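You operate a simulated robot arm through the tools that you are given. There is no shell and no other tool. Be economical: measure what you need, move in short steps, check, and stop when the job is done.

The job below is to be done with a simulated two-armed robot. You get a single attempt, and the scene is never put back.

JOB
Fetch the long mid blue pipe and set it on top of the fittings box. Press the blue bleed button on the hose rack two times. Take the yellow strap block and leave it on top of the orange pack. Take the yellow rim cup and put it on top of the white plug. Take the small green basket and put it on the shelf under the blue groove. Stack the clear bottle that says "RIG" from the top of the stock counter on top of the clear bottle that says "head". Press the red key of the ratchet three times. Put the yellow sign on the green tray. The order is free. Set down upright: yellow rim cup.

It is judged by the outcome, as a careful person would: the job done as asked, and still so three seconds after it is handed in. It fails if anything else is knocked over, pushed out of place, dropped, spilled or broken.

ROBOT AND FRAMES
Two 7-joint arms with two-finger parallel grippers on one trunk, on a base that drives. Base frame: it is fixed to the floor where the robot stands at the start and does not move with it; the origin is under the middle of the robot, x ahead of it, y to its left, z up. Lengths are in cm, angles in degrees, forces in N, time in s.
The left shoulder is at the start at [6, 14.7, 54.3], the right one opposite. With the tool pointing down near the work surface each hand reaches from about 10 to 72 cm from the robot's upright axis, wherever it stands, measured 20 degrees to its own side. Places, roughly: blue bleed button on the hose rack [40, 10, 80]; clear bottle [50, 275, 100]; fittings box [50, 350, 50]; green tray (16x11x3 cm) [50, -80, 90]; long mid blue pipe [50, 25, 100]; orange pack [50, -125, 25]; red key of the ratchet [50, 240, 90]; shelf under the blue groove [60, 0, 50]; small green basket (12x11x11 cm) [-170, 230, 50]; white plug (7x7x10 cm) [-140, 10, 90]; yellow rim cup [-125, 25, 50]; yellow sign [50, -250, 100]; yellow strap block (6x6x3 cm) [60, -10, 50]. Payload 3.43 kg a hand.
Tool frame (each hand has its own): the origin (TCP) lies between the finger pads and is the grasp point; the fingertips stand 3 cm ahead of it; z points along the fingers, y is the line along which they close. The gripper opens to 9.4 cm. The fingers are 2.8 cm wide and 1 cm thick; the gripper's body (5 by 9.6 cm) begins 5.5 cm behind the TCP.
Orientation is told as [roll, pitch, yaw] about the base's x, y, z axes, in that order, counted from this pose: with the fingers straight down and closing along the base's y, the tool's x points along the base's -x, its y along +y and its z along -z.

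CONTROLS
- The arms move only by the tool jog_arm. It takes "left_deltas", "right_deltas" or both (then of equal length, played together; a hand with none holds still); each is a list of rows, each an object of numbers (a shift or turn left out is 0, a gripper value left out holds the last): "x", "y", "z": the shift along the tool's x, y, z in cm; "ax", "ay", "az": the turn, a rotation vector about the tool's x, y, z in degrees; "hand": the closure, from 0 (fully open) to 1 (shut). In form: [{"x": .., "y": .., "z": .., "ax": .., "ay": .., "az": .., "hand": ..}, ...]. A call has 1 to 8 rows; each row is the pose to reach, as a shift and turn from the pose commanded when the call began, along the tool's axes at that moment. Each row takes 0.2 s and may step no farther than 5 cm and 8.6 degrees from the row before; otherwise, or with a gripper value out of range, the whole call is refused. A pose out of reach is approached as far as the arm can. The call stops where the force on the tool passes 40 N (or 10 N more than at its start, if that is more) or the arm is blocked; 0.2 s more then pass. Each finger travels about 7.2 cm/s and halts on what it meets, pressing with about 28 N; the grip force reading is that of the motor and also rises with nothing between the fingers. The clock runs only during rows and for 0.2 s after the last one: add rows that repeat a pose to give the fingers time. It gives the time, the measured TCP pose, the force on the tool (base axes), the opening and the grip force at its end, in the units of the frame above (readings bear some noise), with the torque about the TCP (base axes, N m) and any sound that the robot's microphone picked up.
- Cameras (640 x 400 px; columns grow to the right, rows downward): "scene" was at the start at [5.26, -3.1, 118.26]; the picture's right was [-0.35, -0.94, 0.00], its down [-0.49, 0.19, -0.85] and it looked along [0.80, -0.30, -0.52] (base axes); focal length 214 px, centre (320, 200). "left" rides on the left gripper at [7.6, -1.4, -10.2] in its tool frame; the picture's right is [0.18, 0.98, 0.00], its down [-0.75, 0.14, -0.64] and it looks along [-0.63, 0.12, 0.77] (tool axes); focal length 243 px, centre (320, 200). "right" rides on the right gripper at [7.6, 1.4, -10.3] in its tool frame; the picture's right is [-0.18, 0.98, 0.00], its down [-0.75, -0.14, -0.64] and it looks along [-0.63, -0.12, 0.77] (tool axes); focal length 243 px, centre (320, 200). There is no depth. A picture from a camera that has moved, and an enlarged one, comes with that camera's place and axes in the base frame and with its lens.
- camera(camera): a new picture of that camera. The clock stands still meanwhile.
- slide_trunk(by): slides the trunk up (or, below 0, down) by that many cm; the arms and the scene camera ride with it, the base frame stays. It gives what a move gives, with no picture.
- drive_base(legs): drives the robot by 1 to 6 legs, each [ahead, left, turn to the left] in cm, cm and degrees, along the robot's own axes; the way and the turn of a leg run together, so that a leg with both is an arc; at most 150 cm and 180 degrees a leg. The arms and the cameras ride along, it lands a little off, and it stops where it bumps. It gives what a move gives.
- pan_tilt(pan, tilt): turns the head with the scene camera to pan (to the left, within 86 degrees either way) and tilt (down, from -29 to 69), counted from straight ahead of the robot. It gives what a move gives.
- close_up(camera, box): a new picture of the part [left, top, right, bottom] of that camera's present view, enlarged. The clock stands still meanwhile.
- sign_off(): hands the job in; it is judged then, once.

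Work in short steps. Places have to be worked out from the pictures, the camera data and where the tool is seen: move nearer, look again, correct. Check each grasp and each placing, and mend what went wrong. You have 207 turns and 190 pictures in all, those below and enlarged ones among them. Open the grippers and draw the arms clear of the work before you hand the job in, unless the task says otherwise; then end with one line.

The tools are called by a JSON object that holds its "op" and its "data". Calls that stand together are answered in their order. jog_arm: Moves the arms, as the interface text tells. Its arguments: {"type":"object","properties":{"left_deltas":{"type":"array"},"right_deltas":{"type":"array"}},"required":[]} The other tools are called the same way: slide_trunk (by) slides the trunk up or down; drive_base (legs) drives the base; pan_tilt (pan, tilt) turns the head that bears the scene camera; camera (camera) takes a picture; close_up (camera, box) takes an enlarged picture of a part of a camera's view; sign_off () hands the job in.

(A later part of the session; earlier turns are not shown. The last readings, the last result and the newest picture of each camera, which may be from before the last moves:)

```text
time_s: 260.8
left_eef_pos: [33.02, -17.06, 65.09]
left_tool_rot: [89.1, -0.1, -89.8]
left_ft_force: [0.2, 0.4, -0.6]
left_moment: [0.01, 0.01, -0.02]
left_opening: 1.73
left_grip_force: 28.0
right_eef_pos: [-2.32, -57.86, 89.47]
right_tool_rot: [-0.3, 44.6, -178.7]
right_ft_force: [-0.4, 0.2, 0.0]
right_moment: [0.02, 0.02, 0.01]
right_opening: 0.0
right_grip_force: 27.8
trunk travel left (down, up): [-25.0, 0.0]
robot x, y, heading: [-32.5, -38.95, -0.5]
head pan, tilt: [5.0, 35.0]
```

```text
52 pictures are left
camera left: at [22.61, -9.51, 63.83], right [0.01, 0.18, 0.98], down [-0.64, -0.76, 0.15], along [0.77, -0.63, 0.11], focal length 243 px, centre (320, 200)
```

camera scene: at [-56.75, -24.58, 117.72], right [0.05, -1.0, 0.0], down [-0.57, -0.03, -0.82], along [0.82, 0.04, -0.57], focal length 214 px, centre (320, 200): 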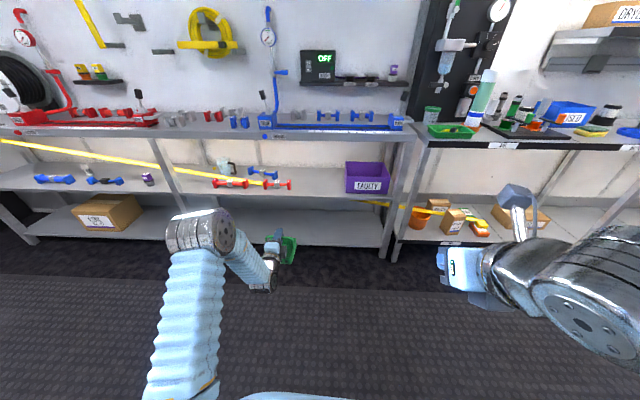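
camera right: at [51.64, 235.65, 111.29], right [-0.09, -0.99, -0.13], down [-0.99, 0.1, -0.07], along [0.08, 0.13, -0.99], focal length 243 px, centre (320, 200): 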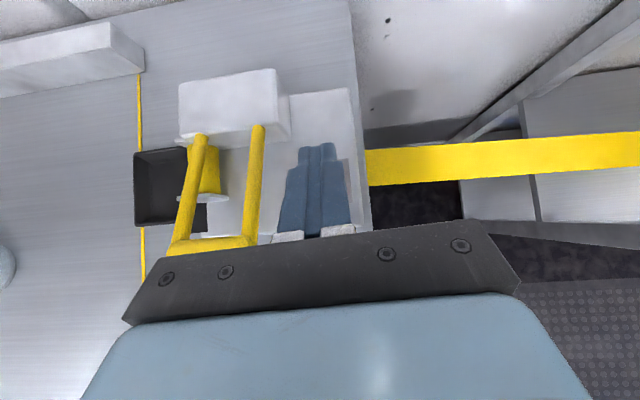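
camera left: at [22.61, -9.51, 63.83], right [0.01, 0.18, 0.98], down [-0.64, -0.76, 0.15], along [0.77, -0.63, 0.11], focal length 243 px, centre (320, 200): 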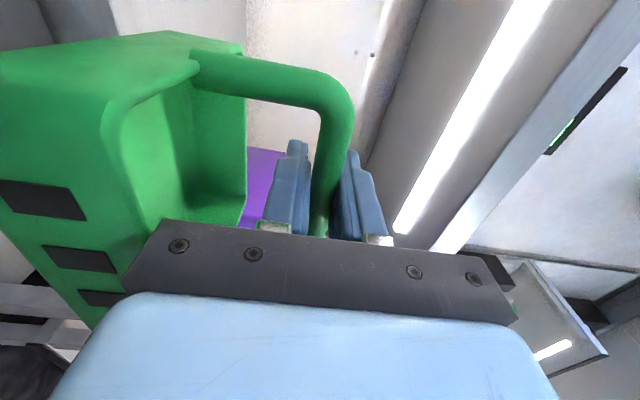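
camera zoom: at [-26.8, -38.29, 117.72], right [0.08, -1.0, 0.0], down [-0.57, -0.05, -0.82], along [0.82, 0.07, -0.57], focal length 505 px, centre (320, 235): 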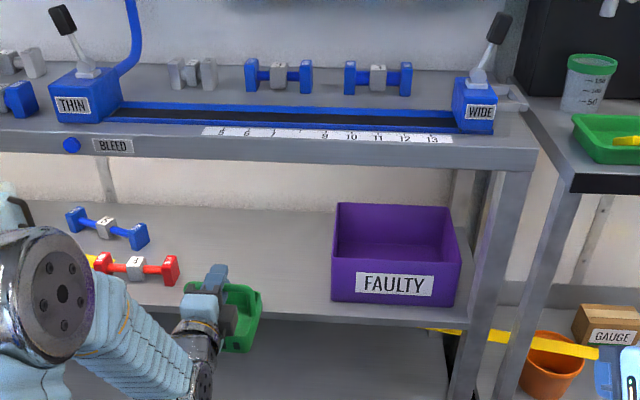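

Clear space confirmed. I drive 20 cm further in to put the basket over the shelf.

{"op": "drive_base", "data": {"legs": [[21, 0, 0]]}}

{"op": "jog_arm", "data": {"left_deltas": [{"y": -1.2}, {"y": -2.2}, {"y": -2.7}, {"y": -3.2}, {"y": -3.7}, {"y": -4.2}]}}

{"op": "close_up", "data": {"camera": "scene", "box": [200, 130, 440, 300]}}

```text
time_s: 262.4
left_eef_pos: [53.53, -17.01, 65.14]
left_tool_rot: [89.2, 0.0, -89.8]
left_ft_force: [0.7, 0.5, -1.1]
left_moment: [0.04, 0.0, 0.0]
left_opening: 1.75
left_grip_force: 28.4
right_eef_pos: [18.42, -57.93, 89.38]
right_tool_rot: [-0.5, 44.6, -178.7]
right_ft_force: [-0.9, -0.2, -0.4]
right_moment: [0.0, 0.03, -0.05]
right_opening: 0.01
right_grip_force: 27.9
trunk travel left (down, up): [-25.0, 0.0]
robot x, y, heading: [-11.76, -39.26, 0.2]
head pan, tilt: [5.0, 35.0]
```

```text
time_s: 263.8
left_eef_pos: [53.52, -17.25, 61.0]
left_tool_rot: [89.2, 0.0, -89.8]
left_ft_force: [0.2, -0.2, -0.2]
left_moment: [0.0, 0.0, 0.0]
left_opening: 1.72
left_grip_force: 27.9
right_eef_pos: [18.34, -57.81, 89.44]
right_tool_rot: [-0.5, 44.5, -178.6]
right_ft_force: [0.6, -0.2, 0.3]
right_moment: [-0.03, -0.01, -0.01]
right_opening: 0.03
right_grip_force: 27.9
trunk travel left (down, up): [-25.0, 0.0]
robot x, y, heading: [-11.86, -39.18, -0.1]
head pan, tilt: [5.0, 35.0]
```

```text
2.35 times, centred on (320, 215) of scene
camera zoom: at [-6.24, -38.38, 117.72], right [0.08, -1.0, 0.0], down [-0.57, -0.05, -0.82], along [0.82, 0.07, -0.57], focal length 505 px, centre (320, 165)
```

zoom: 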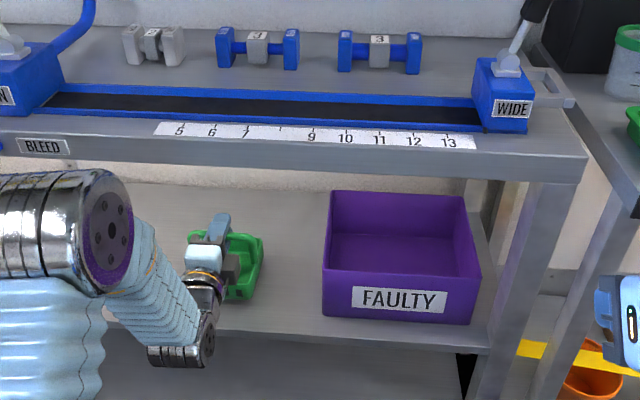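

{"op": "jog_arm", "data": {"left_deltas": [{"y": -0.4}, {"y": -0.8}, {"y": -1.2}, {"y": -1.6}, {"y": -2.0}, {"y": -2.4}]}}

{"op": "camera", "data": {"camera": "left"}}

```text
time_s: 265.2
left_eef_pos: [53.59, -17.17, 58.92]
left_tool_rot: [89.8, 0.0, -89.9]
left_ft_force: [-3.4, -3.4, 23.0]
left_moment: [0.36, 0.1, -0.06]
left_opening: 1.74
left_grip_force: 28.3
right_eef_pos: [18.25, -57.99, 89.64]
right_tool_rot: [-0.5, 44.7, -178.6]
right_ft_force: [-0.3, -0.2, -0.3]
right_moment: [0.0, -0.02, 0.0]
right_opening: 0.0
right_grip_force: 27.9
trunk travel left (down, up): [-25.0, 0.0]
robot x, y, heading: [-11.67, -39.36, -0.2]
head pan, tilt: [5.0, 35.0]
```

```text
50 pictures are left
camera left: at [43.1, -9.65, 57.57], right [0.0, 0.18, 0.98], down [-0.64, -0.76, 0.14], along [0.77, -0.63, 0.12], focal length 243 px, centre (320, 200)
```

left: 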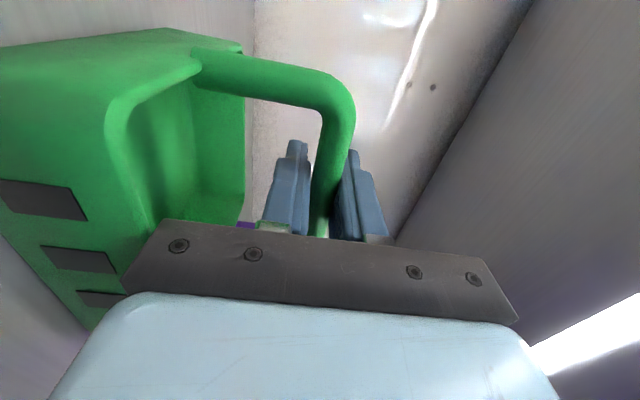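

The basket is standing (23 N contact). I open partially and withdraw straight back.

{"op": "jog_arm", "data": {"left_deltas": [{"y": 0.2}, {"y": 0.3, "hand": 0.7}, {"y": 0.3, "hand": 0.58}, {"y": 0.3, "hand": 0.58}, {"y": 0.3, "z": -3}, {"y": 0.3, "z": -7}, {"y": 0.3, "z": -10}]}}

{"op": "drive_base", "data": {"legs": [[-35, 0, 0]]}}

{"op": "close_up", "data": {"camera": "scene", "box": [120, 100, 560, 300]}}

```text
time_s: 266.8
left_eef_pos: [43.31, -17.18, 58.88]
left_tool_rot: [89.2, 0.0, -89.8]
left_ft_force: [0.0, -0.8, -0.5]
left_moment: [-0.01, -0.01, 0.03]
left_opening: 3.95
left_grip_force: 0.0
right_eef_pos: [18.39, -57.81, 89.46]
right_tool_rot: [-0.5, 44.6, -178.6]
right_ft_force: [0.2, -0.1, 0.3]
right_moment: [-0.01, 0.03, 0.0]
right_opening: 0.0
right_grip_force: 27.9
trunk travel left (down, up): [-25.0, 0.0]
robot x, y, heading: [-12.11, -39.29, 0.1]
head pan, tilt: [5.0, 35.0]
```

```text
time_s: 269.1
left_eef_pos: [8.11, -17.07, 59.05]
left_tool_rot: [89.2, 0.0, -89.9]
left_ft_force: [-0.1, 0.2, 0.1]
left_moment: [-0.01, 0.03, -0.02]
left_opening: 3.95
left_grip_force: 0.1
right_eef_pos: [-16.88, -57.62, 89.44]
right_tool_rot: [-0.4, 44.7, -178.6]
right_ft_force: [-0.7, 0.9, 0.3]
right_moment: [-0.05, -0.03, -0.02]
right_opening: 0.0
right_grip_force: 27.8
trunk travel left (down, up): [-25.0, 0.0]
robot x, y, heading: [-46.97, -39.36, -0.4]
head pan, tilt: [5.0, 35.0]
```

```text
1.45 times, centred on (340, 200) of scene
camera zoom: at [-41.52, -38.22, 117.72], right [0.08, -1.0, 0.0], down [-0.57, -0.05, -0.82], along [0.82, 0.07, -0.57], focal length 312 px, centre (291, 200)
```

zoom: 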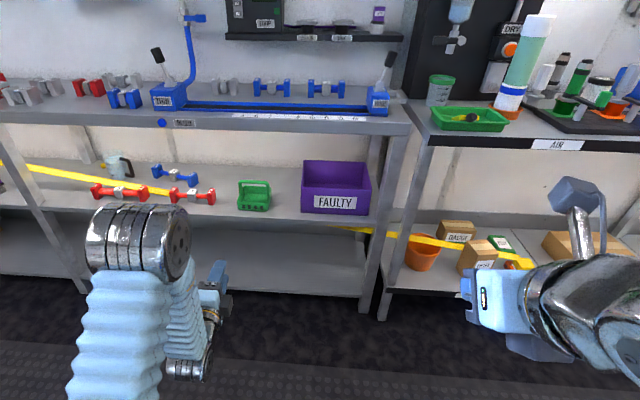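

The basket is on the shelf under the blue groove. Last: the yellow rim cup and the white plug on the other side; I turn around and look.

{"op": "drive_base", "data": {"legs": [[0, 0, -179.5], [0, -38, 0]]}}

{"op": "pan_tilt", "data": {"pan": -10, "tilt": 28}}

{"op": "camera", "data": {"camera": "scene"}}

{"op": "close_up", "data": {"camera": "scene", "box": [200, 100, 440, 290]}}

```text
time_s: 278.9
left_eef_pos: [-101.32, -20.65, 58.96]
left_tool_rot: [89.2, 0.0, 87.0]
left_ft_force: [0.0, -0.1, -1.3]
left_moment: [0.02, 0.04, -0.02]
left_opening: 3.95
left_grip_force: 0.1
right_eef_pos: [-74.08, 18.59, 89.41]
right_tool_rot: [-0.4, 44.6, -1.8]
right_ft_force: [-0.2, 0.4, -0.4]
right_moment: [0.03, -0.01, -0.02]
right_opening: 0.01
right_grip_force: 28.3
trunk travel left (down, up): [-25.0, 0.0]
robot x, y, heading: [-45.23, -1.32, 176.5]
head pan, tilt: [5.0, 35.0]
```

```text
time_s: 279.7
left_eef_pos: [-101.35, -20.68, 59.06]
left_tool_rot: [89.3, 0.0, 87.0]
left_ft_force: [1.0, 0.7, 0.0]
left_moment: [-0.01, 0.03, -0.04]
left_opening: 3.95
left_grip_force: 0.0
right_eef_pos: [-74.03, 18.61, 89.36]
right_tool_rot: [-0.4, 44.6, -1.9]
right_ft_force: [-0.3, 0.9, -0.1]
right_moment: [0.01, -0.04, -0.03]
right_opening: 0.0
right_grip_force: 27.9
trunk travel left (down, up): [-25.0, 0.0]
robot x, y, heading: [-45.12, -1.64, 176.6]
head pan, tilt: [-10.0, 28.0]
```

```text
48 pictures are left
camera scene: at [-50.88, 0.26, 118.81], right [0.23, 0.97, 0.0], down [0.46, -0.11, -0.88], along [-0.86, 0.21, -0.47], focal length 214 px, centre (320, 200)
```

scene: 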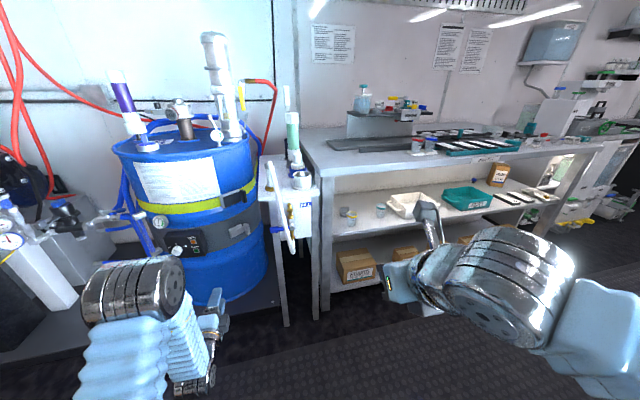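

```text
2.11 times, centred on (320, 195) of scene
camera zoom: at [-50.88, 0.26, 118.81], right [0.23, 0.97, 0.0], down [0.46, -0.11, -0.88], along [-0.86, 0.21, -0.47], focal length 452 px, centre (320, 210)
```

zoom: 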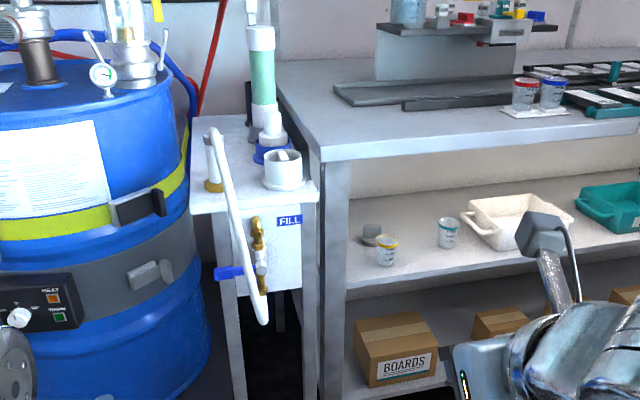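

{"op": "close_up", "data": {"camera": "scene", "box": [260, 140, 400, 240]}}

```text
4.00 times, centred on (330, 190) of scene
camera zoom: at [-50.88, 0.26, 118.81], right [0.23, 0.97, 0.0], down [0.46, -0.11, -0.88], along [-0.86, 0.21, -0.47], focal length 858 px, centre (280, 240)
```

zoom: 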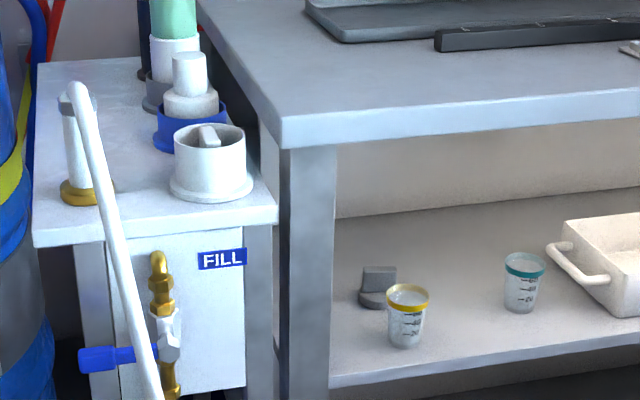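

Candidates for the white plug: the stepped white piece in the blue ring, or the white ring in front. I fold the left hand back, straighten, and approach for a closer look.

{"op": "jog_arm", "data": {"left_deltas": [{"z": -4}, {"z": -8}, {"z": -12}, {"z": -16}, {"z": -20, "y": 2}, {"z": -24, "y": 5}]}}

{"op": "drive_base", "data": {"legs": [[0, 0, 3], [22, 0, 0]]}}

{"op": "pan_tilt", "data": {"pan": -8, "tilt": 35}}

{"op": "camera", "data": {"camera": "scene"}}

{"op": "close_up", "data": {"camera": "scene", "box": [250, 120, 400, 260]}}

```text
time_s: 281.1
left_eef_pos: [-93.64, -22.67, 53.99]
left_tool_rot: [89.2, 0.0, 86.9]
left_ft_force: [0.3, -0.1, -0.5]
left_moment: [0.02, 0.0, 0.01]
left_opening: 3.93
left_grip_force: 0.0
left hand out of reach, approached as far as the arm can: row 2, 3, 4, 5, 6
right_eef_pos: [-74.0, 18.5, 89.42]
right_tool_rot: [-0.4, 44.6, -1.7]
right_ft_force: [0.1, -0.1, 0.0]
right_moment: [0.0, -0.01, 0.01]
right_opening: 0.0
right_grip_force: 28.3
trunk travel left (down, up): [-25.0, 0.0]
robot x, y, heading: [-44.56, -1.67, 176.2]
head pan, tilt: [-10.0, 28.0]
```

```text
time_s: 283.2
left_eef_pos: [-114.28, -25.21, 53.96]
left_tool_rot: [89.1, 0.0, 90.3]
left_ft_force: [0.5, 0.4, -0.8]
left_moment: [-0.02, 0.01, -0.02]
left_opening: 3.95
left_grip_force: 0.1
right_eef_pos: [-97.03, 16.99, 89.43]
right_tool_rot: [-0.4, 44.5, 1.5]
right_ft_force: [0.0, -0.5, 0.3]
right_moment: [-0.02, -0.01, 0.02]
right_opening: 0.0
right_grip_force: 28.3
trunk travel left (down, up): [-25.0, 0.0]
robot x, y, heading: [-66.56, -1.72, 179.9]
head pan, tilt: [-10.0, 28.0]
```

```text
time_s: 283.9
left_eef_pos: [-114.15, -25.21, 53.93]
left_tool_rot: [89.1, 0.0, 90.3]
left_ft_force: [-0.3, -0.1, -0.9]
left_moment: [0.01, -0.03, 0.0]
left_opening: 3.95
left_grip_force: 0.1
right_eef_pos: [-97.08, 16.97, 89.45]
right_tool_rot: [-0.4, 44.6, 1.6]
right_ft_force: [0.0, 0.2, 0.3]
right_moment: [0.03, -0.03, -0.03]
right_opening: 0.03
right_grip_force: 28.0
trunk travel left (down, up): [-25.0, 0.0]
robot x, y, heading: [-66.8, -1.73, 180.0]
head pan, tilt: [-8.0, 35.0]
```

```text
45 pictures are left
camera scene: at [-72.6, -0.3, 117.72], right [0.14, 0.99, 0.0], down [0.57, -0.08, -0.82], along [-0.81, 0.12, -0.57], focal length 214 px, centre (320, 200)
```

scene: 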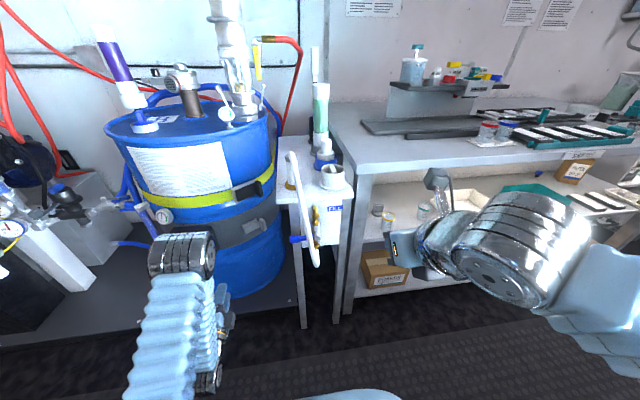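

```text
2.86 times, centred on (325, 190) of scene
camera zoom: at [-72.6, -0.3, 117.72], right [0.14, 0.99, 0.0], down [0.57, -0.08, -0.82], along [-0.81, 0.12, -0.57], focal length 613 px, centre (306, 229)
```

zoom: 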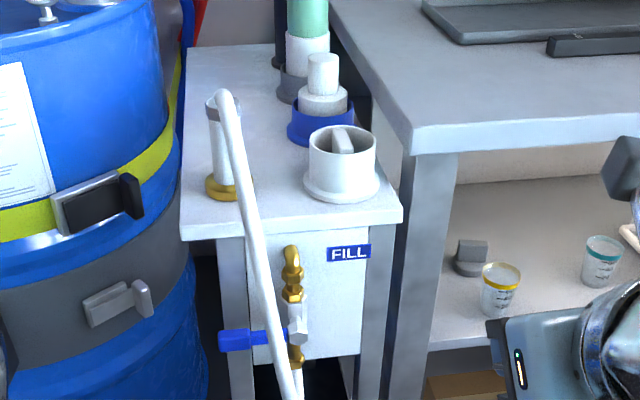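

The stepped white piece in the blue ring at (-140, 11.5), top z≈94, matches the white plug. The cup is near (-135, 37, 56). I turn the right hand horizontal, open, and lower it in front of the shelf.

{"op": "jog_arm", "data": {"right_deltas": [{"ay": 7.6, "z": 2, "x": -2, "hand": 0}, {"ay": 15.2, "z": 4, "x": -4}, {"ay": 22.8, "z": 6.5, "x": -6}, {"ay": 30.4, "z": 9, "x": -8}, {"ay": 38, "z": 12, "x": -10}, {"ay": 45.4, "z": 15, "x": -12}]}}

{"op": "jog_arm", "data": {"right_deltas": [{"x": -4}, {"x": -8}, {"x": -12, "z": 2}]}}

{"op": "drive_base", "data": {"legs": [[0, -12, 0]]}}

{"op": "camera", "data": {"camera": "right"}}

```text
time_s: 285.4
left_eef_pos: [-114.09, -25.33, 54.03]
left_tool_rot: [89.1, 0.0, 90.4]
left_ft_force: [0.6, -1.4, -0.2]
left_moment: [0.02, 0.04, -0.01]
left_opening: 3.97
left_grip_force: 0.1
right_eef_pos: [-103.39, 7.74, 96.8]
right_tool_rot: [-125.2, 58.5, -110.2]
right_ft_force: [0.3, 0.6, -0.1]
right_moment: [0.02, -0.01, 0.02]
right_opening: 9.4
right_grip_force: 0.1
right hand out of reach, approached as far as the arm can: row 2, 3, 4, 5, 6
trunk travel left (down, up): [-25.0, 0.0]
robot x, y, heading: [-66.68, -1.65, 179.6]
head pan, tilt: [-8.0, 35.0]
stopped in row 6 (right hand): the arm was blocked; the commanded pose is now the measured one
```

```text
time_s: 285.9
left_eef_pos: [-114.17, -25.19, 53.98]
left_tool_rot: [89.2, 0.0, 90.4]
left_ft_force: [-0.1, -0.3, 0.0]
left_moment: [0.0, 0.0, -0.02]
left_opening: 3.95
left_grip_force: 0.0
right_eef_pos: [-100.33, 13.16, 102.72]
right_tool_rot: [-127.9, 35.3, -110.8]
right_ft_force: [0.2, 0.0, 0.6]
right_moment: [-0.02, 0.01, -0.06]
right_opening: 9.39
right_grip_force: 0.0
right hand out of reach, approached as far as the arm can: row 1, 2
trunk travel left (down, up): [-25.0, 0.0]
robot x, y, heading: [-66.63, -1.91, 179.5]
head pan, tilt: [-8.0, 35.0]
stopped in row 2 (right hand): the arm was blocked; the commanded pose is now the measured one
```

```text
time_s: 287.2
left_eef_pos: [-114.17, -13.19, 53.95]
left_tool_rot: [89.3, 0.0, 90.1]
left_ft_force: [1.1, 0.2, 0.1]
left_moment: [0.01, 0.0, -0.01]
left_opening: 3.96
left_grip_force: 0.1
right_eef_pos: [-100.25, 25.24, 102.78]
right_tool_rot: [-127.9, 35.4, -111.0]
right_ft_force: [0.0, 0.1, 0.9]
right_moment: [0.01, 0.03, -0.02]
right_opening: 9.41
right_grip_force: 0.0
trunk travel left (down, up): [-25.0, 0.0]
robot x, y, heading: [-66.51, 10.46, 179.7]
head pan, tilt: [-8.0, 35.0]
```

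```text
43 pictures are left
camera right: at [-89.76, 32.51, 101.19], right [-0.46, 0.49, -0.74], down [0.39, -0.63, -0.67], along [-0.8, -0.6, 0.1], focal length 243 px, centre (320, 200)
```

right: 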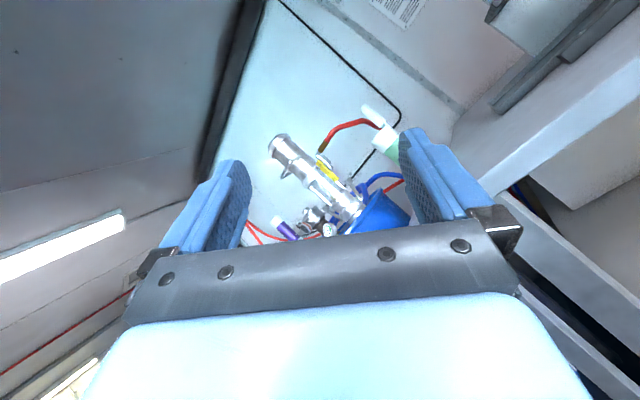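

The arm twisted near the body. I back off and restore the orientation (forward, camera up) while extending the hand forward.

{"op": "drive_base", "data": {"legs": [[-18, 0, 0]]}}

{"op": "jog_arm", "data": {"right_deltas": [{"x": -1.6, "y": 2.1, "z": 2.1, "ax": -2, "ay": -3.4, "az": -6}, {"x": -3.3, "y": 4.2, "z": 4.1, "ax": -4, "ay": -6.8, "az": -12}, {"x": -4.9, "y": 6.3, "z": 6.2, "ax": -6, "ay": -10.2, "az": -17.9}, {"x": -6.5, "y": 8.4, "z": 8.3, "ax": -8, "ay": -13.6, "az": -23.9}, {"x": -8.2, "y": 10.4, "z": 10.4, "ax": -10, "ay": -17, "az": -29.9}, {"x": -9.8, "y": 12.5, "z": 12.4, "ax": -12, "ay": -20.4, "az": -35.9}, {"x": -11.5, "y": 14.6, "z": 14.5, "ax": -14, "ay": -23.8, "az": -41.8}, {"x": -13.1, "y": 16.7, "z": 16.6, "ax": -16, "ay": -27.2, "az": -47.8}]}}

{"op": "camera", "data": {"camera": "right"}}

```text
time_s: 288.7
left_eef_pos: [-96.18, -13.22, 53.87]
left_tool_rot: [89.3, 0.0, 90.2]
left_ft_force: [-0.7, -0.8, -0.3]
left_moment: [-0.02, 0.0, -0.02]
left_opening: 3.97
left_grip_force: 0.1
right_eef_pos: [-82.23, 25.15, 102.64]
right_tool_rot: [-127.9, 35.3, -110.8]
right_ft_force: [-0.2, -0.3, 0.1]
right_moment: [0.0, 0.03, 0.03]
right_opening: 9.39
right_grip_force: 0.1
trunk travel left (down, up): [-25.0, 0.0]
robot x, y, heading: [-48.83, 10.2, 179.6]
head pan, tilt: [-8.0, 35.0]
```

```text
time_s: 289.9
left_eef_pos: [-96.15, -13.31, 54.05]
left_tool_rot: [89.2, 0.0, 90.3]
left_ft_force: [-0.6, 0.3, 0.3]
left_moment: [-0.03, -0.01, 0.04]
left_opening: 3.92
left_grip_force: 0.0
right_eef_pos: [-95.09, 18.72, 98.97]
right_tool_rot: [-129.0, 67.7, -113.6]
right_ft_force: [0.0, 0.0, 0.1]
right_moment: [0.01, 0.0, -0.01]
right_opening: 9.37
right_grip_force: 0.0
trunk travel left (down, up): [-25.0, 0.0]
robot x, y, heading: [-49.01, 9.99, 179.8]
head pan, tilt: [-8.0, 35.0]
stopped in row 6 (right hand): the arm was blocked; the commanded pose is now the measured one
```

```text
42 pictures are left
camera right: at [-84.65, 24.98, 103.21], right [-0.31, 0.83, -0.46], down [0.53, -0.25, -0.81], along [-0.79, -0.5, -0.37], focal length 243 px, centre (320, 200)
```

right: 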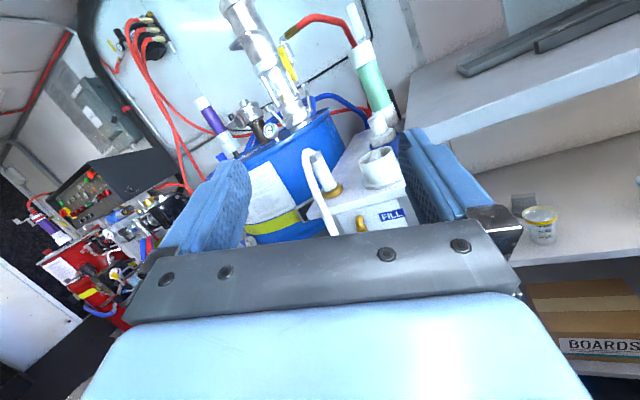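

Still partly rotated; the hand is too central. I move it outward to the right while finishing the rotation.

{"op": "jog_arm", "data": {"right_deltas": [{"x": 0.1, "y": 4.2, "z": -0.5}, {"x": 0.3, "y": 8.4, "z": -1}, {"x": 0.4, "y": 12.6, "z": -1.5, "ax": -3, "ay": -2.3, "az": -3.9}, {"x": 0.6, "y": 16.9, "z": -1.9, "ax": -6, "ay": -4.6, "az": -7.7}, {"x": 0.6, "y": 16.9, "z": -1.9, "ax": -10, "ay": -7.7, "az": -12.8}, {"x": 0.6, "y": 16.9, "z": -1.9, "ax": -13, "ay": -10, "az": -16.6}, {"x": 0.6, "y": 16.9, "z": -1.9, "ax": -15.1, "ay": -11.6, "az": -19.3}]}}

{"op": "camera", "data": {"camera": "right"}}

```text
time_s: 291.5
left_eef_pos: [-96.17, -13.33, 53.9]
left_tool_rot: [89.2, 0.0, 90.2]
left_ft_force: [-0.9, 0.5, 0.0]
left_moment: [0.02, -0.02, -0.03]
left_opening: 3.95
left_grip_force: 0.1
right_eef_pos: [-98.23, 34.74, 94.06]
right_tool_rot: [103.1, 89.7, 103.0]
right_ft_force: [-0.5, -0.1, -0.1]
right_moment: [-0.01, 0.01, 0.01]
right_opening: 9.39
right_grip_force: 0.1
trunk travel left (down, up): [-25.0, 0.0]
robot x, y, heading: [-48.81, 10.3, 179.8]
head pan, tilt: [-8.0, 35.0]
```

```text
41 pictures are left
camera right: at [-87.92, 36.15, 101.82], right [0.0, 0.98, -0.18], down [0.64, -0.14, -0.75], along [-0.77, -0.12, -0.63], focal length 243 px, centre (320, 200)
```

right: 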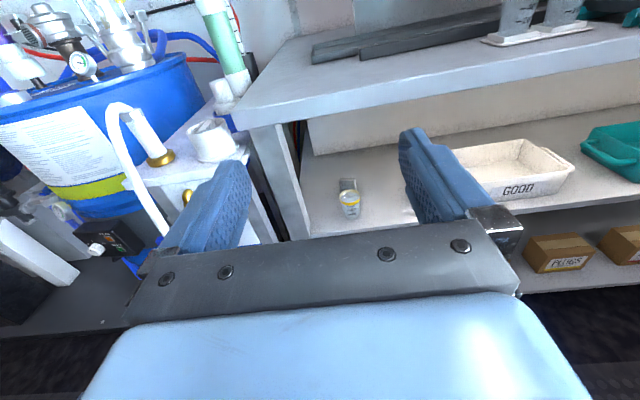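

Orientation restored. Cup triangulates to about (-132, 35.7), base z≈59.7, rim ≈65.4. I lower the hand to z 63.3 in front of the shelf.

{"op": "jog_arm", "data": {"right_deltas": [{"x": -4.4}, {"x": -8.8}, {"x": -13.2}, {"x": -17.6}, {"x": -22}, {"x": -26.4, "y": 0.5}, {"x": -30.6, "y": 1}]}}

{"op": "camera", "data": {"camera": "right"}}

```text
time_s: 293.1
left_eef_pos: [-96.26, -13.31, 53.95]
left_tool_rot: [89.3, -0.2, 90.3]
left_ft_force: [-0.3, -1.8, -0.4]
left_moment: [0.0, 0.04, -0.04]
left_opening: 3.93
left_grip_force: 0.0
right_eef_pos: [-100.14, 37.25, 70.05]
right_tool_rot: [36.1, 89.5, 37.0]
right_ft_force: [0.0, -1.4, 0.2]
right_moment: [0.04, -0.02, -0.08]
right_opening: 9.41
right_grip_force: 0.1
right hand out of reach, approached as far as the arm can: row 4, 5, 6, 7
trunk travel left (down, up): [-25.0, 0.0]
robot x, y, heading: [-48.84, 10.26, 179.8]
head pan, tilt: [-8.0, 35.0]
```

```text
40 pictures are left
camera right: at [-90.04, 38.81, 77.85], right [-0.01, 0.98, -0.18], down [0.65, -0.13, -0.75], along [-0.76, -0.13, -0.64], focal length 243 px, centre (320, 200)
```

right: 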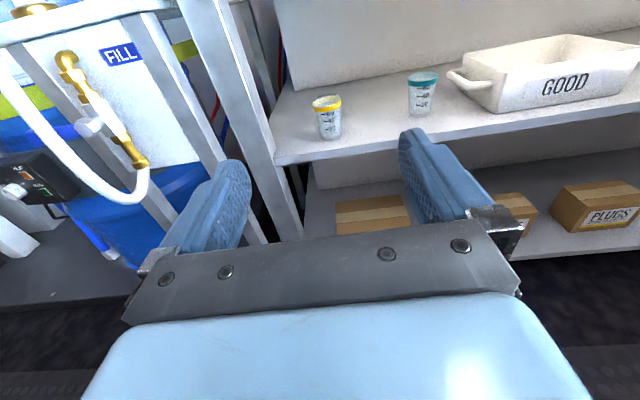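

Estimates differ (x -132 to -139, z 54–59), so I get closer: drive 12 cm forward, lower a bit and look again.

{"op": "drive_base", "data": {"legs": [[10, 0, 0]]}}

{"op": "jog_arm", "data": {"right_deltas": [{"x": -3, "z": 2, "y": -0.4}, {"x": -6, "z": 4, "y": -0.8}, {"x": -7.5, "z": 6, "y": -1}]}}

{"op": "camera", "data": {"camera": "right"}}

```text
time_s: 294.3
left_eef_pos: [-106.4, -13.22, 53.93]
left_tool_rot: [89.2, 0.0, 90.2]
left_ft_force: [0.6, 0.1, 0.4]
left_moment: [-0.01, 0.01, 0.0]
left_opening: 3.95
left_grip_force: 0.1
right_eef_pos: [-110.33, 37.4, 70.02]
right_tool_rot: [24.4, 89.5, 25.2]
right_ft_force: [0.4, 0.8, -0.5]
right_moment: [0.01, 0.01, 0.0]
right_opening: 9.4
right_grip_force: 0.0
trunk travel left (down, up): [-25.0, 0.0]
robot x, y, heading: [-59.04, 10.6, 179.7]
head pan, tilt: [-8.0, 35.0]
```

```text
time_s: 295.1
left_eef_pos: [-106.3, -13.18, 53.93]
left_tool_rot: [89.2, -0.1, 90.2]
left_ft_force: [-0.2, 0.7, 0.8]
left_moment: [0.0, 0.01, 0.02]
left_opening: 3.94
left_grip_force: 0.0
right_eef_pos: [-111.36, 37.84, 69.97]
right_tool_rot: [16.7, 89.3, 17.7]
right_ft_force: [-0.7, -0.7, -0.6]
right_moment: [0.02, -0.02, -0.01]
right_opening: 9.38
right_grip_force: 0.0
right hand out of reach, approached as far as the arm can: row 1, 2, 3
trunk travel left (down, up): [-25.0, 0.0]
robot x, y, heading: [-58.72, 10.17, 179.9]
head pan, tilt: [-8.0, 35.0]
```

```text
39 pictures are left
camera right: at [-101.31, 39.53, 77.71], right [-0.01, 0.98, -0.18], down [0.65, -0.13, -0.75], along [-0.76, -0.13, -0.64], focal length 243 px, centre (320, 200)
```

right: 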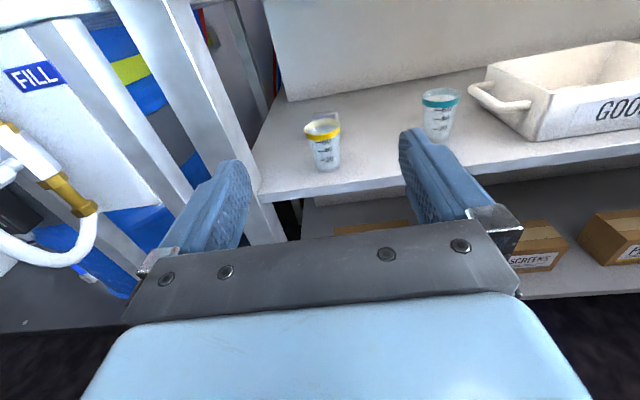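

Consistent now: cup at (-137, 36.1), base z≈55, rim ≈61.7. The arm won't go lower here, so I slide the trunk down 11.3 cm.

{"op": "slide_trunk", "data": {"by": -11.3}}

{"op": "drive_base", "data": {"legs": [[10, 1.5, 0]]}}

{"op": "camera", "data": {"camera": "right"}}

```text
time_s: 296.5
left_eef_pos: [-106.43, -13.13, 42.65]
left_tool_rot: [89.2, -0.1, 90.2]
left_ft_force: [0.6, -0.6, -0.5]
left_moment: [0.02, 0.01, -0.04]
left_opening: 3.95
left_grip_force: 0.0
right_eef_pos: [-111.53, 37.87, 58.55]
right_tool_rot: [16.4, 89.3, 17.4]
right_ft_force: [0.7, -0.3, 0.1]
right_moment: [-0.02, 0.0, -0.04]
right_opening: 9.39
right_grip_force: 0.0
trunk travel left (down, up): [-13.7, 11.3]
robot x, y, heading: [-59.18, 10.0, 179.5]
head pan, tilt: [-8.0, 35.0]
```

```text
time_s: 297.7
left_eef_pos: [-116.37, -14.59, 42.72]
left_tool_rot: [89.3, 0.1, 90.2]
left_ft_force: [0.2, 0.4, 0.0]
left_moment: [-0.01, 0.0, -0.01]
left_opening: 3.95
left_grip_force: 0.1
right_eef_pos: [-121.38, 36.38, 58.57]
right_tool_rot: [16.2, 89.2, 17.2]
right_ft_force: [-0.2, -1.0, -0.2]
right_moment: [-0.02, 0.01, 0.02]
right_opening: 9.4
right_grip_force: 0.1
trunk travel left (down, up): [-13.7, 11.3]
robot x, y, heading: [-69.17, 8.75, 179.6]
head pan, tilt: [-8.0, 35.0]
```

```text
38 pictures are left
camera right: at [-111.26, 38.08, 66.4], right [-0.01, 0.98, -0.18], down [0.65, -0.13, -0.75], along [-0.76, -0.13, -0.64], focal length 243 px, centre (320, 200)
```

right: 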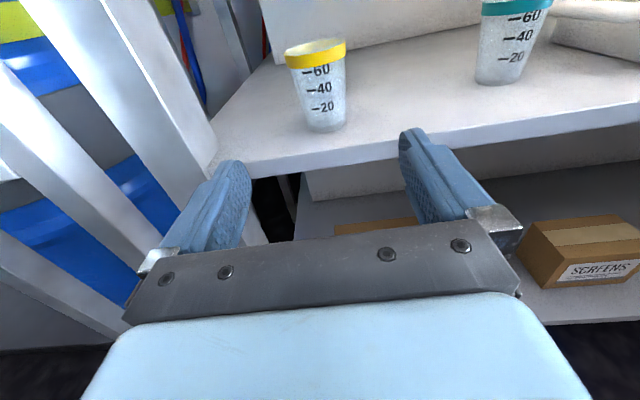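

Cup now reads (-134, 36.7), base 56.7. I raise the hand 1.6 cm to clear the shelf edge, advance 8 cm and check.

{"op": "jog_arm", "data": {"right_deltas": [{"x": 1.6, "y": 0.2}, {"x": 1.7, "y": 0.3, "z": 4}, {"x": 1.7, "y": 0.3, "z": 8}]}}

{"op": "camera", "data": {"camera": "right"}}

```text
time_s: 298.5
left_eef_pos: [-116.28, -14.67, 42.69]
left_tool_rot: [89.2, 0.0, 90.1]
left_ft_force: [0.0, -1.2, 0.6]
left_moment: [0.0, 0.0, -0.02]
left_opening: 3.96
left_grip_force: 0.0
right_eef_pos: [-129.19, 36.8, 61.06]
right_tool_rot: [8.7, 89.2, 9.8]
right_ft_force: [-1.4, -0.6, 0.3]
right_moment: [-0.02, 0.0, -0.01]
right_opening: 9.42
right_grip_force: 0.0
right hand out of reach, approached as far as the arm can: row 3
trunk travel left (down, up): [-13.7, 11.3]
robot x, y, heading: [-68.76, 8.76, 179.5]
head pan, tilt: [-8.0, 35.0]
```

```text
37 pictures are left
camera right: at [-119.03, 38.45, 69.02], right [-0.02, 0.98, -0.18], down [0.66, -0.13, -0.74], along [-0.75, -0.13, -0.64], focal length 243 px, centre (320, 200)
```

right: 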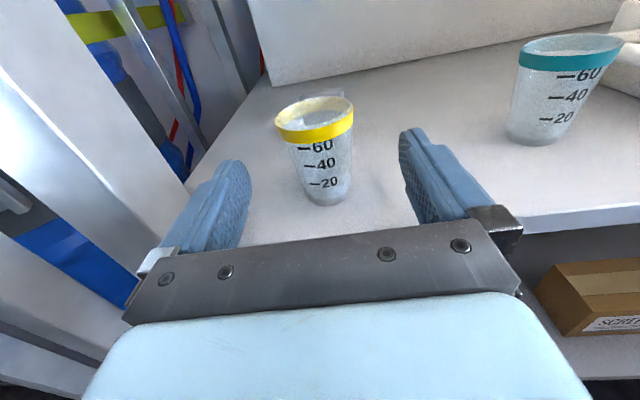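

Cup is between the fingers at (-134.1, 36.6, 56.6). I lower 0.8 cm, drive the last 4.8 cm, then close.

{"op": "jog_arm", "data": {"right_deltas": [{"x": -0.8}, {"x": -0.8}]}}

{"op": "drive_base", "data": {"legs": [[4.7, 0, 0]]}}

{"op": "camera", "data": {"camera": "right"}}

```text
time_s: 299.1
left_eef_pos: [-116.31, -14.65, 42.81]
left_tool_rot: [89.2, 0.0, 90.2]
left_ft_force: [-0.6, 0.2, 0.0]
left_moment: [0.02, -0.03, 0.0]
left_opening: 3.96
left_grip_force: 0.1
right_eef_pos: [-128.89, 36.79, 60.92]
right_tool_rot: [12.3, 89.1, 13.5]
right_ft_force: [0.1, 0.2, -0.4]
right_moment: [0.01, 0.03, 0.01]
right_opening: 9.4
right_grip_force: 0.0
right hand out of reach, approached as far as the arm can: row 1, 2
trunk travel left (down, up): [-13.7, 11.3]
robot x, y, heading: [-69.13, 8.93, 179.7]
head pan, tilt: [-8.0, 35.0]
```

```text
time_s: 300.0
left_eef_pos: [-121.17, -14.6, 42.64]
left_tool_rot: [89.1, 0.1, 90.2]
left_ft_force: [0.5, -0.5, -0.4]
left_moment: [0.0, 0.04, -0.02]
left_opening: 3.96
left_grip_force: 0.0
right_eef_pos: [-133.49, 36.8, 61.02]
right_tool_rot: [12.1, 89.0, 13.1]
right_ft_force: [0.4, 0.3, 0.4]
right_moment: [0.01, -0.04, 0.01]
right_opening: 9.4
right_grip_force: 0.0
trunk travel left (down, up): [-13.7, 11.3]
robot x, y, heading: [-73.54, 8.85, 179.6]
head pan, tilt: [-8.0, 35.0]
```

```text
36 pictures are left
camera right: at [-123.42, 38.49, 68.88], right [-0.02, 0.98, -0.18], down [0.66, -0.13, -0.74], along [-0.75, -0.13, -0.64], focal length 243 px, centre (320, 200)
```

right: 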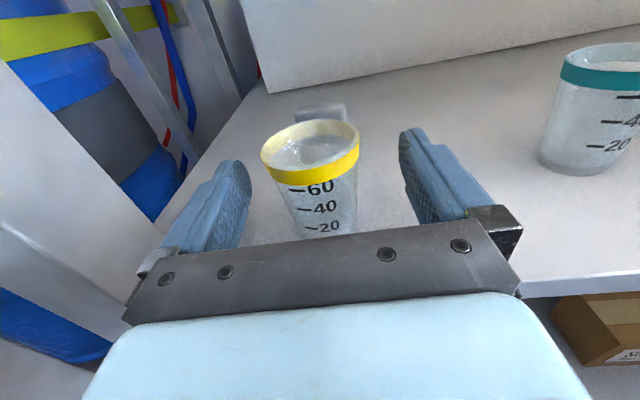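

Centred. I lower the trunk 0.8 cm and close.

{"op": "slide_trunk", "data": {"by": -0.9}}

{"op": "jog_arm", "data": {"right_deltas": [{"z": 0.1, "hand": 0.3}, {"z": 0.1, "hand": 0.5}, {"z": 0.1, "hand": 0.7}, {"z": 0.1, "hand": 0.7}, {"z": 0.1, "hand": 0.7}]}}

{"op": "camera", "data": {"camera": "right"}}

```text
time_s: 300.6
left_eef_pos: [-121.09, -14.54, 41.81]
left_tool_rot: [89.2, 0.0, 90.2]
left_ft_force: [0.1, -0.4, -0.4]
left_moment: [0.02, -0.01, 0.0]
left_opening: 3.95
left_grip_force: 0.0
right_eef_pos: [-133.53, 36.76, 60.1]
right_tool_rot: [12.6, 89.1, 13.6]
right_ft_force: [-0.5, -0.8, -0.2]
right_moment: [0.0, 0.0, -0.02]
right_opening: 9.41
right_grip_force: 0.0
trunk travel left (down, up): [-12.8, 12.2]
robot x, y, heading: [-73.98, 8.8, 179.7]
head pan, tilt: [-8.0, 35.0]
```

```text
time_s: 301.8
left_eef_pos: [-121.17, -14.67, 41.62]
left_tool_rot: [89.2, 0.0, 90.3]
left_ft_force: [-0.1, 0.2, 0.0]
left_moment: [0.01, -0.01, 0.01]
left_opening: 3.94
left_grip_force: 0.2
right_eef_pos: [-133.66, 36.9, 60.2]
right_tool_rot: [12.4, 89.0, 13.5]
right_ft_force: [-0.5, -0.4, 1.1]
right_moment: [0.03, 0.06, 0.01]
right_opening: 4.77
right_grip_force: 28.3
trunk travel left (down, up): [-12.8, 12.2]
robot x, y, heading: [-73.42, 9.2, 179.6]
head pan, tilt: [-8.0, 35.0]
```

```text
35 pictures are left
camera right: at [-123.52, 38.48, 68.0], right [-0.02, 0.98, -0.18], down [0.66, -0.13, -0.74], along [-0.75, -0.13, -0.64], focal length 243 px, centre (320, 200)
```

right: 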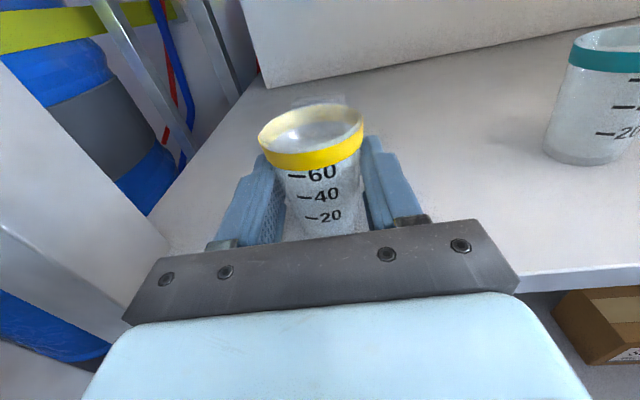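

Gripped at 4.77 cm. I lift with the trunk by 4 cm, then drive back out.

{"op": "slide_trunk", "data": {"by": 4}}

{"op": "drive_base", "data": {"legs": [[-30, 0, 0]]}}

{"op": "slide_trunk", "data": {"by": 8}}

{"op": "camera", "data": {"camera": "right"}}

```text
time_s: 302.6
left_eef_pos: [-121.15, -14.75, 45.84]
left_tool_rot: [89.1, -0.1, 90.2]
left_ft_force: [0.7, -0.4, 0.2]
left_moment: [0.0, -0.01, 0.04]
left_opening: 3.93
left_grip_force: 0.0
right_eef_pos: [-133.6, 36.89, 64.22]
right_tool_rot: [12.0, 88.9, 13.1]
right_ft_force: [0.3, -0.4, -0.2]
right_moment: [0.02, -0.02, -0.03]
right_opening: 4.75
right_grip_force: 27.5
trunk travel left (down, up): [-16.8, 8.2]
robot x, y, heading: [-73.74, 8.83, 179.7]
head pan, tilt: [-8.0, 35.0]
```

```text
time_s: 304.6
left_eef_pos: [-91.23, -14.92, 45.83]
left_tool_rot: [89.1, -0.1, 90.6]
left_ft_force: [0.6, -0.2, -0.9]
left_moment: [-0.04, -0.01, 0.0]
left_opening: 3.94
left_grip_force: 0.0
right_eef_pos: [-104.08, 36.4, 64.16]
right_tool_rot: [12.3, 88.9, 13.8]
right_ft_force: [0.3, -1.1, -0.7]
right_moment: [0.02, 0.0, -0.01]
right_opening: 4.77
right_grip_force: 28.1
trunk travel left (down, up): [-16.8, 8.2]
robot x, y, heading: [-43.92, 8.57, -180.1]
head pan, tilt: [-8.0, 35.0]
```

```text
time_s: 305.8
left_eef_pos: [-91.29, -14.96, 53.87]
left_tool_rot: [89.2, -0.1, 90.6]
left_ft_force: [-0.6, 0.5, -0.9]
left_moment: [-0.01, -0.02, 0.0]
left_opening: 3.95
left_grip_force: 0.1
right_eef_pos: [-104.1, 36.4, 71.98]
right_tool_rot: [12.0, 89.0, 13.5]
right_ft_force: [-0.1, 0.3, 0.3]
right_moment: [-0.02, -0.03, 0.02]
right_opening: 4.77
right_grip_force: 27.8
trunk travel left (down, up): [-24.8, 0.2]
robot x, y, heading: [-43.84, 8.49, -180.1]
head pan, tilt: [-8.0, 35.0]
```

```text
34 pictures are left
camera right: at [-94.03, 38.09, 79.98], right [-0.02, 0.98, -0.18], down [0.66, -0.12, -0.74], along [-0.75, -0.14, -0.64], focal length 243 px, centre (320, 200)
```

right: 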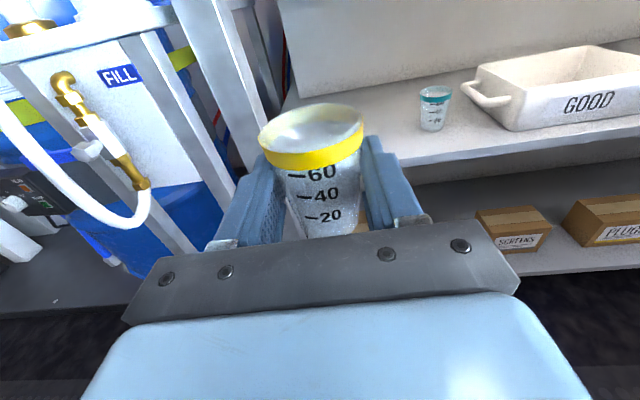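

Cup secured. Before approaching the plug I fold the left hand (tilt down, pull back) to keep it away from the barrel, and raise the cup to z≈102.

{"op": "jog_arm", "data": {"left_deltas": [{"ax": 8.5, "z": -2.2, "y": 2}, {"ax": 17, "z": -4.4, "y": 4}, {"ax": 25.5, "z": -6.6, "y": 6}, {"ax": 34, "z": -8.8, "y": 8}, {"ax": 42.5, "z": -11, "y": 10}, {"ax": 51, "z": -13.2, "y": 12}, {"ax": 59.5, "z": -15.4, "y": 14}, {"ax": 68, "z": -17.6, "y": 16}], "right_deltas": [{"x": 3.8}, {"x": 7.6}, {"x": 11.4}, {"x": 15.2}, {"x": 19}, {"x": 22.8}, {"x": 26.6}, {"x": 30.4}]}}

{"op": "camera", "data": {"camera": "right"}}

```text
time_s: 307.6
left_eef_pos: [-87.26, -16.31, 67.65]
left_tool_rot: [46.7, -0.2, 90.7]
left_ft_force: [0.5, -1.0, -0.6]
left_moment: [-0.02, 0.01, 0.03]
left_opening: 3.97
left_grip_force: 0.0
left hand out of reach, approached as far as the arm can: row 1, 2, 3, 4, 5, 6, 7, 8
right_eef_pos: [-104.59, 36.53, 102.35]
right_tool_rot: [12.4, 89.0, 13.6]
right_ft_force: [-1.5, -0.2, -0.4]
right_moment: [0.02, -0.01, 0.05]
right_opening: 4.79
right_grip_force: 28.1
trunk travel left (down, up): [-24.8, 0.2]
robot x, y, heading: [-43.88, 8.82, -179.8]
head pan, tilt: [-8.0, 35.0]
```

```text
33 pictures are left
camera right: at [-94.46, 38.23, 110.28], right [-0.02, 0.98, -0.18], down [0.66, -0.12, -0.74], along [-0.75, -0.14, -0.64], focal length 243 px, centre (320, 200)
```

right: 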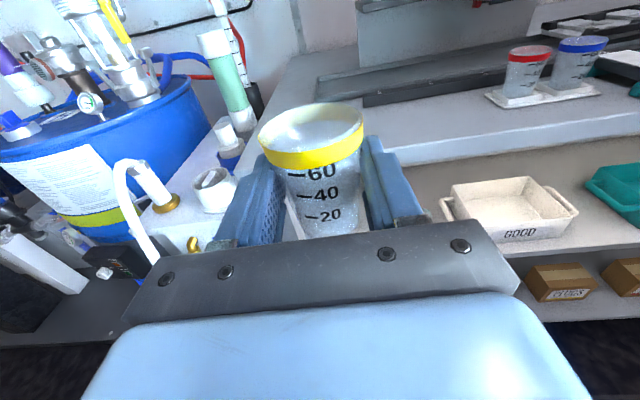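

{"op": "jog_arm", "data": {"left_deltas": [{"ax": 8, "z": -2.6}, {"ax": 16, "z": -5.2}, {"ax": 24, "z": -7.8}, {"ax": 32, "z": -10.4}, {"ax": 40, "z": -13}, {"ax": 46, "z": -15.6, "y": -1}]}}

{"op": "close_up", "data": {"camera": "right", "box": [140, 60, 300, 220]}}

{"op": "close_up", "data": {"camera": "scene", "box": [260, 120, 400, 240]}}

```text
time_s: 309.2
left_eef_pos: [-85.11, -10.15, 61.96]
left_tool_rot: [-3.9, 4.5, 76.7]
left_ft_force: [0.0, -0.2, -0.3]
left_moment: [0.02, -0.05, 0.03]
left_opening: 3.96
left_grip_force: 0.0
left hand out of reach, approached as far as the arm can: row 1, 2, 3, 4, 5
right_eef_pos: [-104.71, 36.55, 102.27]
right_tool_rot: [9.4, 89.0, 10.9]
right_ft_force: [-1.4, 0.1, -0.9]
right_moment: [-0.01, 0.08, 0.0]
right_opening: 4.75
right_grip_force: 28.5
trunk travel left (down, up): [-24.8, 0.2]
robot x, y, heading: [-43.99, 8.93, -179.7]
head pan, tilt: [-8.0, 35.0]
stopped in row 6 (left hand): the arm was blocked; the commanded pose is now the measured one
```

```text
2.50 times, centred on (220, 140) of right
camera zoom: at [-94.7, 38.19, 110.11], right [-0.02, 0.98, -0.18], down [0.66, -0.12, -0.74], along [-0.75, -0.14, -0.65], focal length 606 px, centre (570, 350)
```

zoom: 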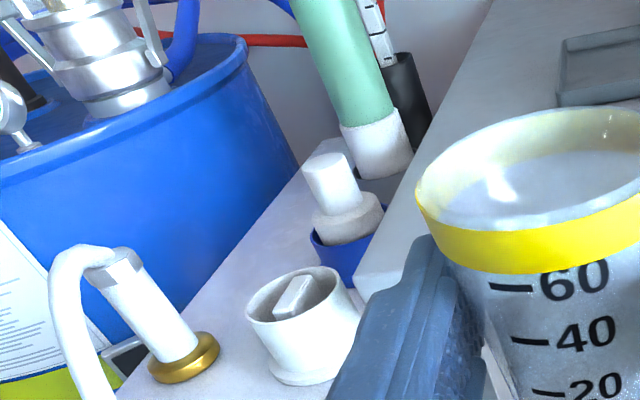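

```text
3.33 times, centred on (330, 180) of scene
camera zoom: at [-50.03, 10.14, 117.5], right [0.14, 0.99, 0.0], down [0.57, -0.08, -0.82], along [-0.81, 0.11, -0.58], focal length 715 px, centre (287, 267)
```

zoom: 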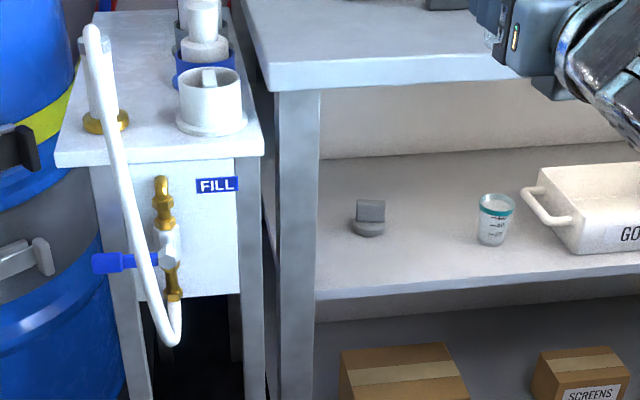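

Plug top triangulates consistently to (-143.9, 12.4, 92.2). I shift the robot left, extend the right hand and align in y.

{"op": "drive_base", "data": {"legs": [[0, 16, 0]]}}

{"op": "jog_arm", "data": {"right_deltas": [{"z": 3.5, "y": -2.5}, {"z": 7, "y": -5}, {"z": 10, "y": -7.5}, {"z": 10, "y": -7.5}]}}

{"op": "drive_base", "data": {"legs": [[15, 0, 0]]}}

{"op": "camera", "data": {"camera": "right"}}

{"op": "camera", "data": {"camera": "scene"}}

```text
time_s: 310.6
left_eef_pos: [-84.96, -25.67, 62.2]
left_tool_rot: [-3.7, 4.6, 76.6]
left_ft_force: [-0.4, 0.7, -0.2]
left_moment: [-0.02, 0.02, 0.01]
left_opening: 3.95
left_grip_force: 0.0
right_eef_pos: [-104.42, 21.04, 102.36]
right_tool_rot: [11.0, 89.1, 12.4]
right_ft_force: [-0.1, 0.2, -0.3]
right_moment: [0.03, 0.0, 0.01]
right_opening: 4.76
right_grip_force: 27.7
trunk travel left (down, up): [-24.8, 0.2]
robot x, y, heading: [-43.73, -7.02, -180.1]
head pan, tilt: [-8.0, 35.0]
```

```text
time_s: 311.6
left_eef_pos: [-84.95, -25.74, 62.24]
left_tool_rot: [-3.9, 4.5, 76.6]
left_ft_force: [-1.6, -1.0, 0.1]
left_moment: [0.02, -0.04, 0.0]
left_opening: 3.96
left_grip_force: 0.1
right_eef_pos: [-114.35, 13.16, 102.11]
right_tool_rot: [9.9, 89.0, 11.4]
right_ft_force: [0.4, 0.5, -1.2]
right_moment: [-0.01, 0.02, -0.02]
right_opening: 4.74
right_grip_force: 27.3
trunk travel left (down, up): [-24.8, 0.2]
robot x, y, heading: [-43.73, -6.63, -180.0]
head pan, tilt: [-8.0, 35.0]
```

```text
time_s: 313.0
left_eef_pos: [-100.23, -25.74, 62.16]
left_tool_rot: [-3.7, 4.5, 76.8]
left_ft_force: [0.1, -0.1, -0.1]
left_moment: [0.03, -0.01, -0.01]
left_opening: 3.94
left_grip_force: 0.0
right_eef_pos: [-129.63, 13.05, 102.25]
right_tool_rot: [11.6, 89.1, 13.2]
right_ft_force: [0.6, 0.0, -0.9]
right_moment: [0.0, -0.02, -0.01]
right_opening: 4.73
right_grip_force: 28.6
trunk travel left (down, up): [-24.8, 0.2]
robot x, y, heading: [-59.11, -6.69, -179.8]
head pan, tilt: [-8.0, 35.0]
```

```text
30 pictures are left
camera right: at [-119.6, 14.81, 110.1], right [-0.02, 0.98, -0.18], down [0.66, -0.12, -0.74], along [-0.75, -0.14, -0.64], focal length 243 px, centre (320, 200)
```

right: 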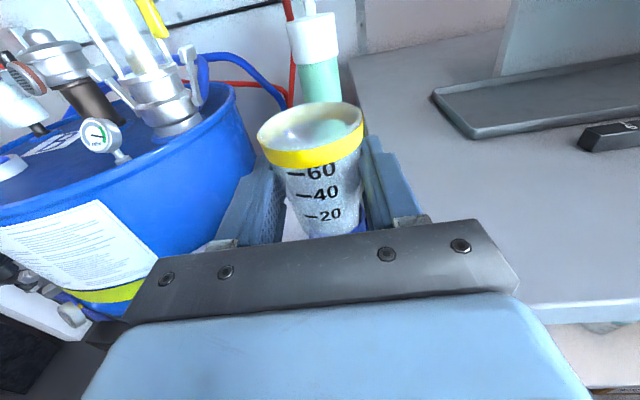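

```text
29 pictures are left
camera scene: at [-65.07, -5.56, 117.52], right [0.14, 0.99, 0.0], down [0.57, -0.08, -0.82], along [-0.81, 0.11, -0.57], focal length 214 px, centre (320, 200)
```

scene: 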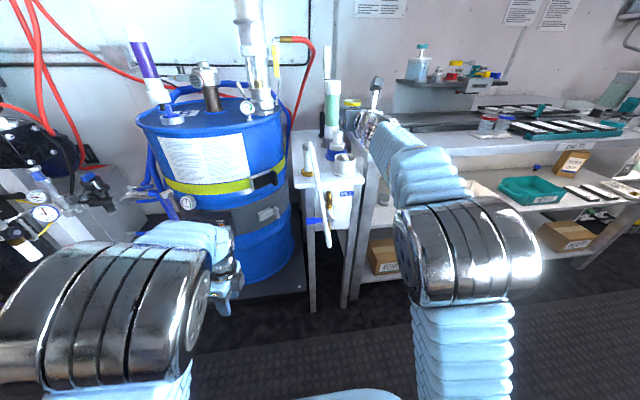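

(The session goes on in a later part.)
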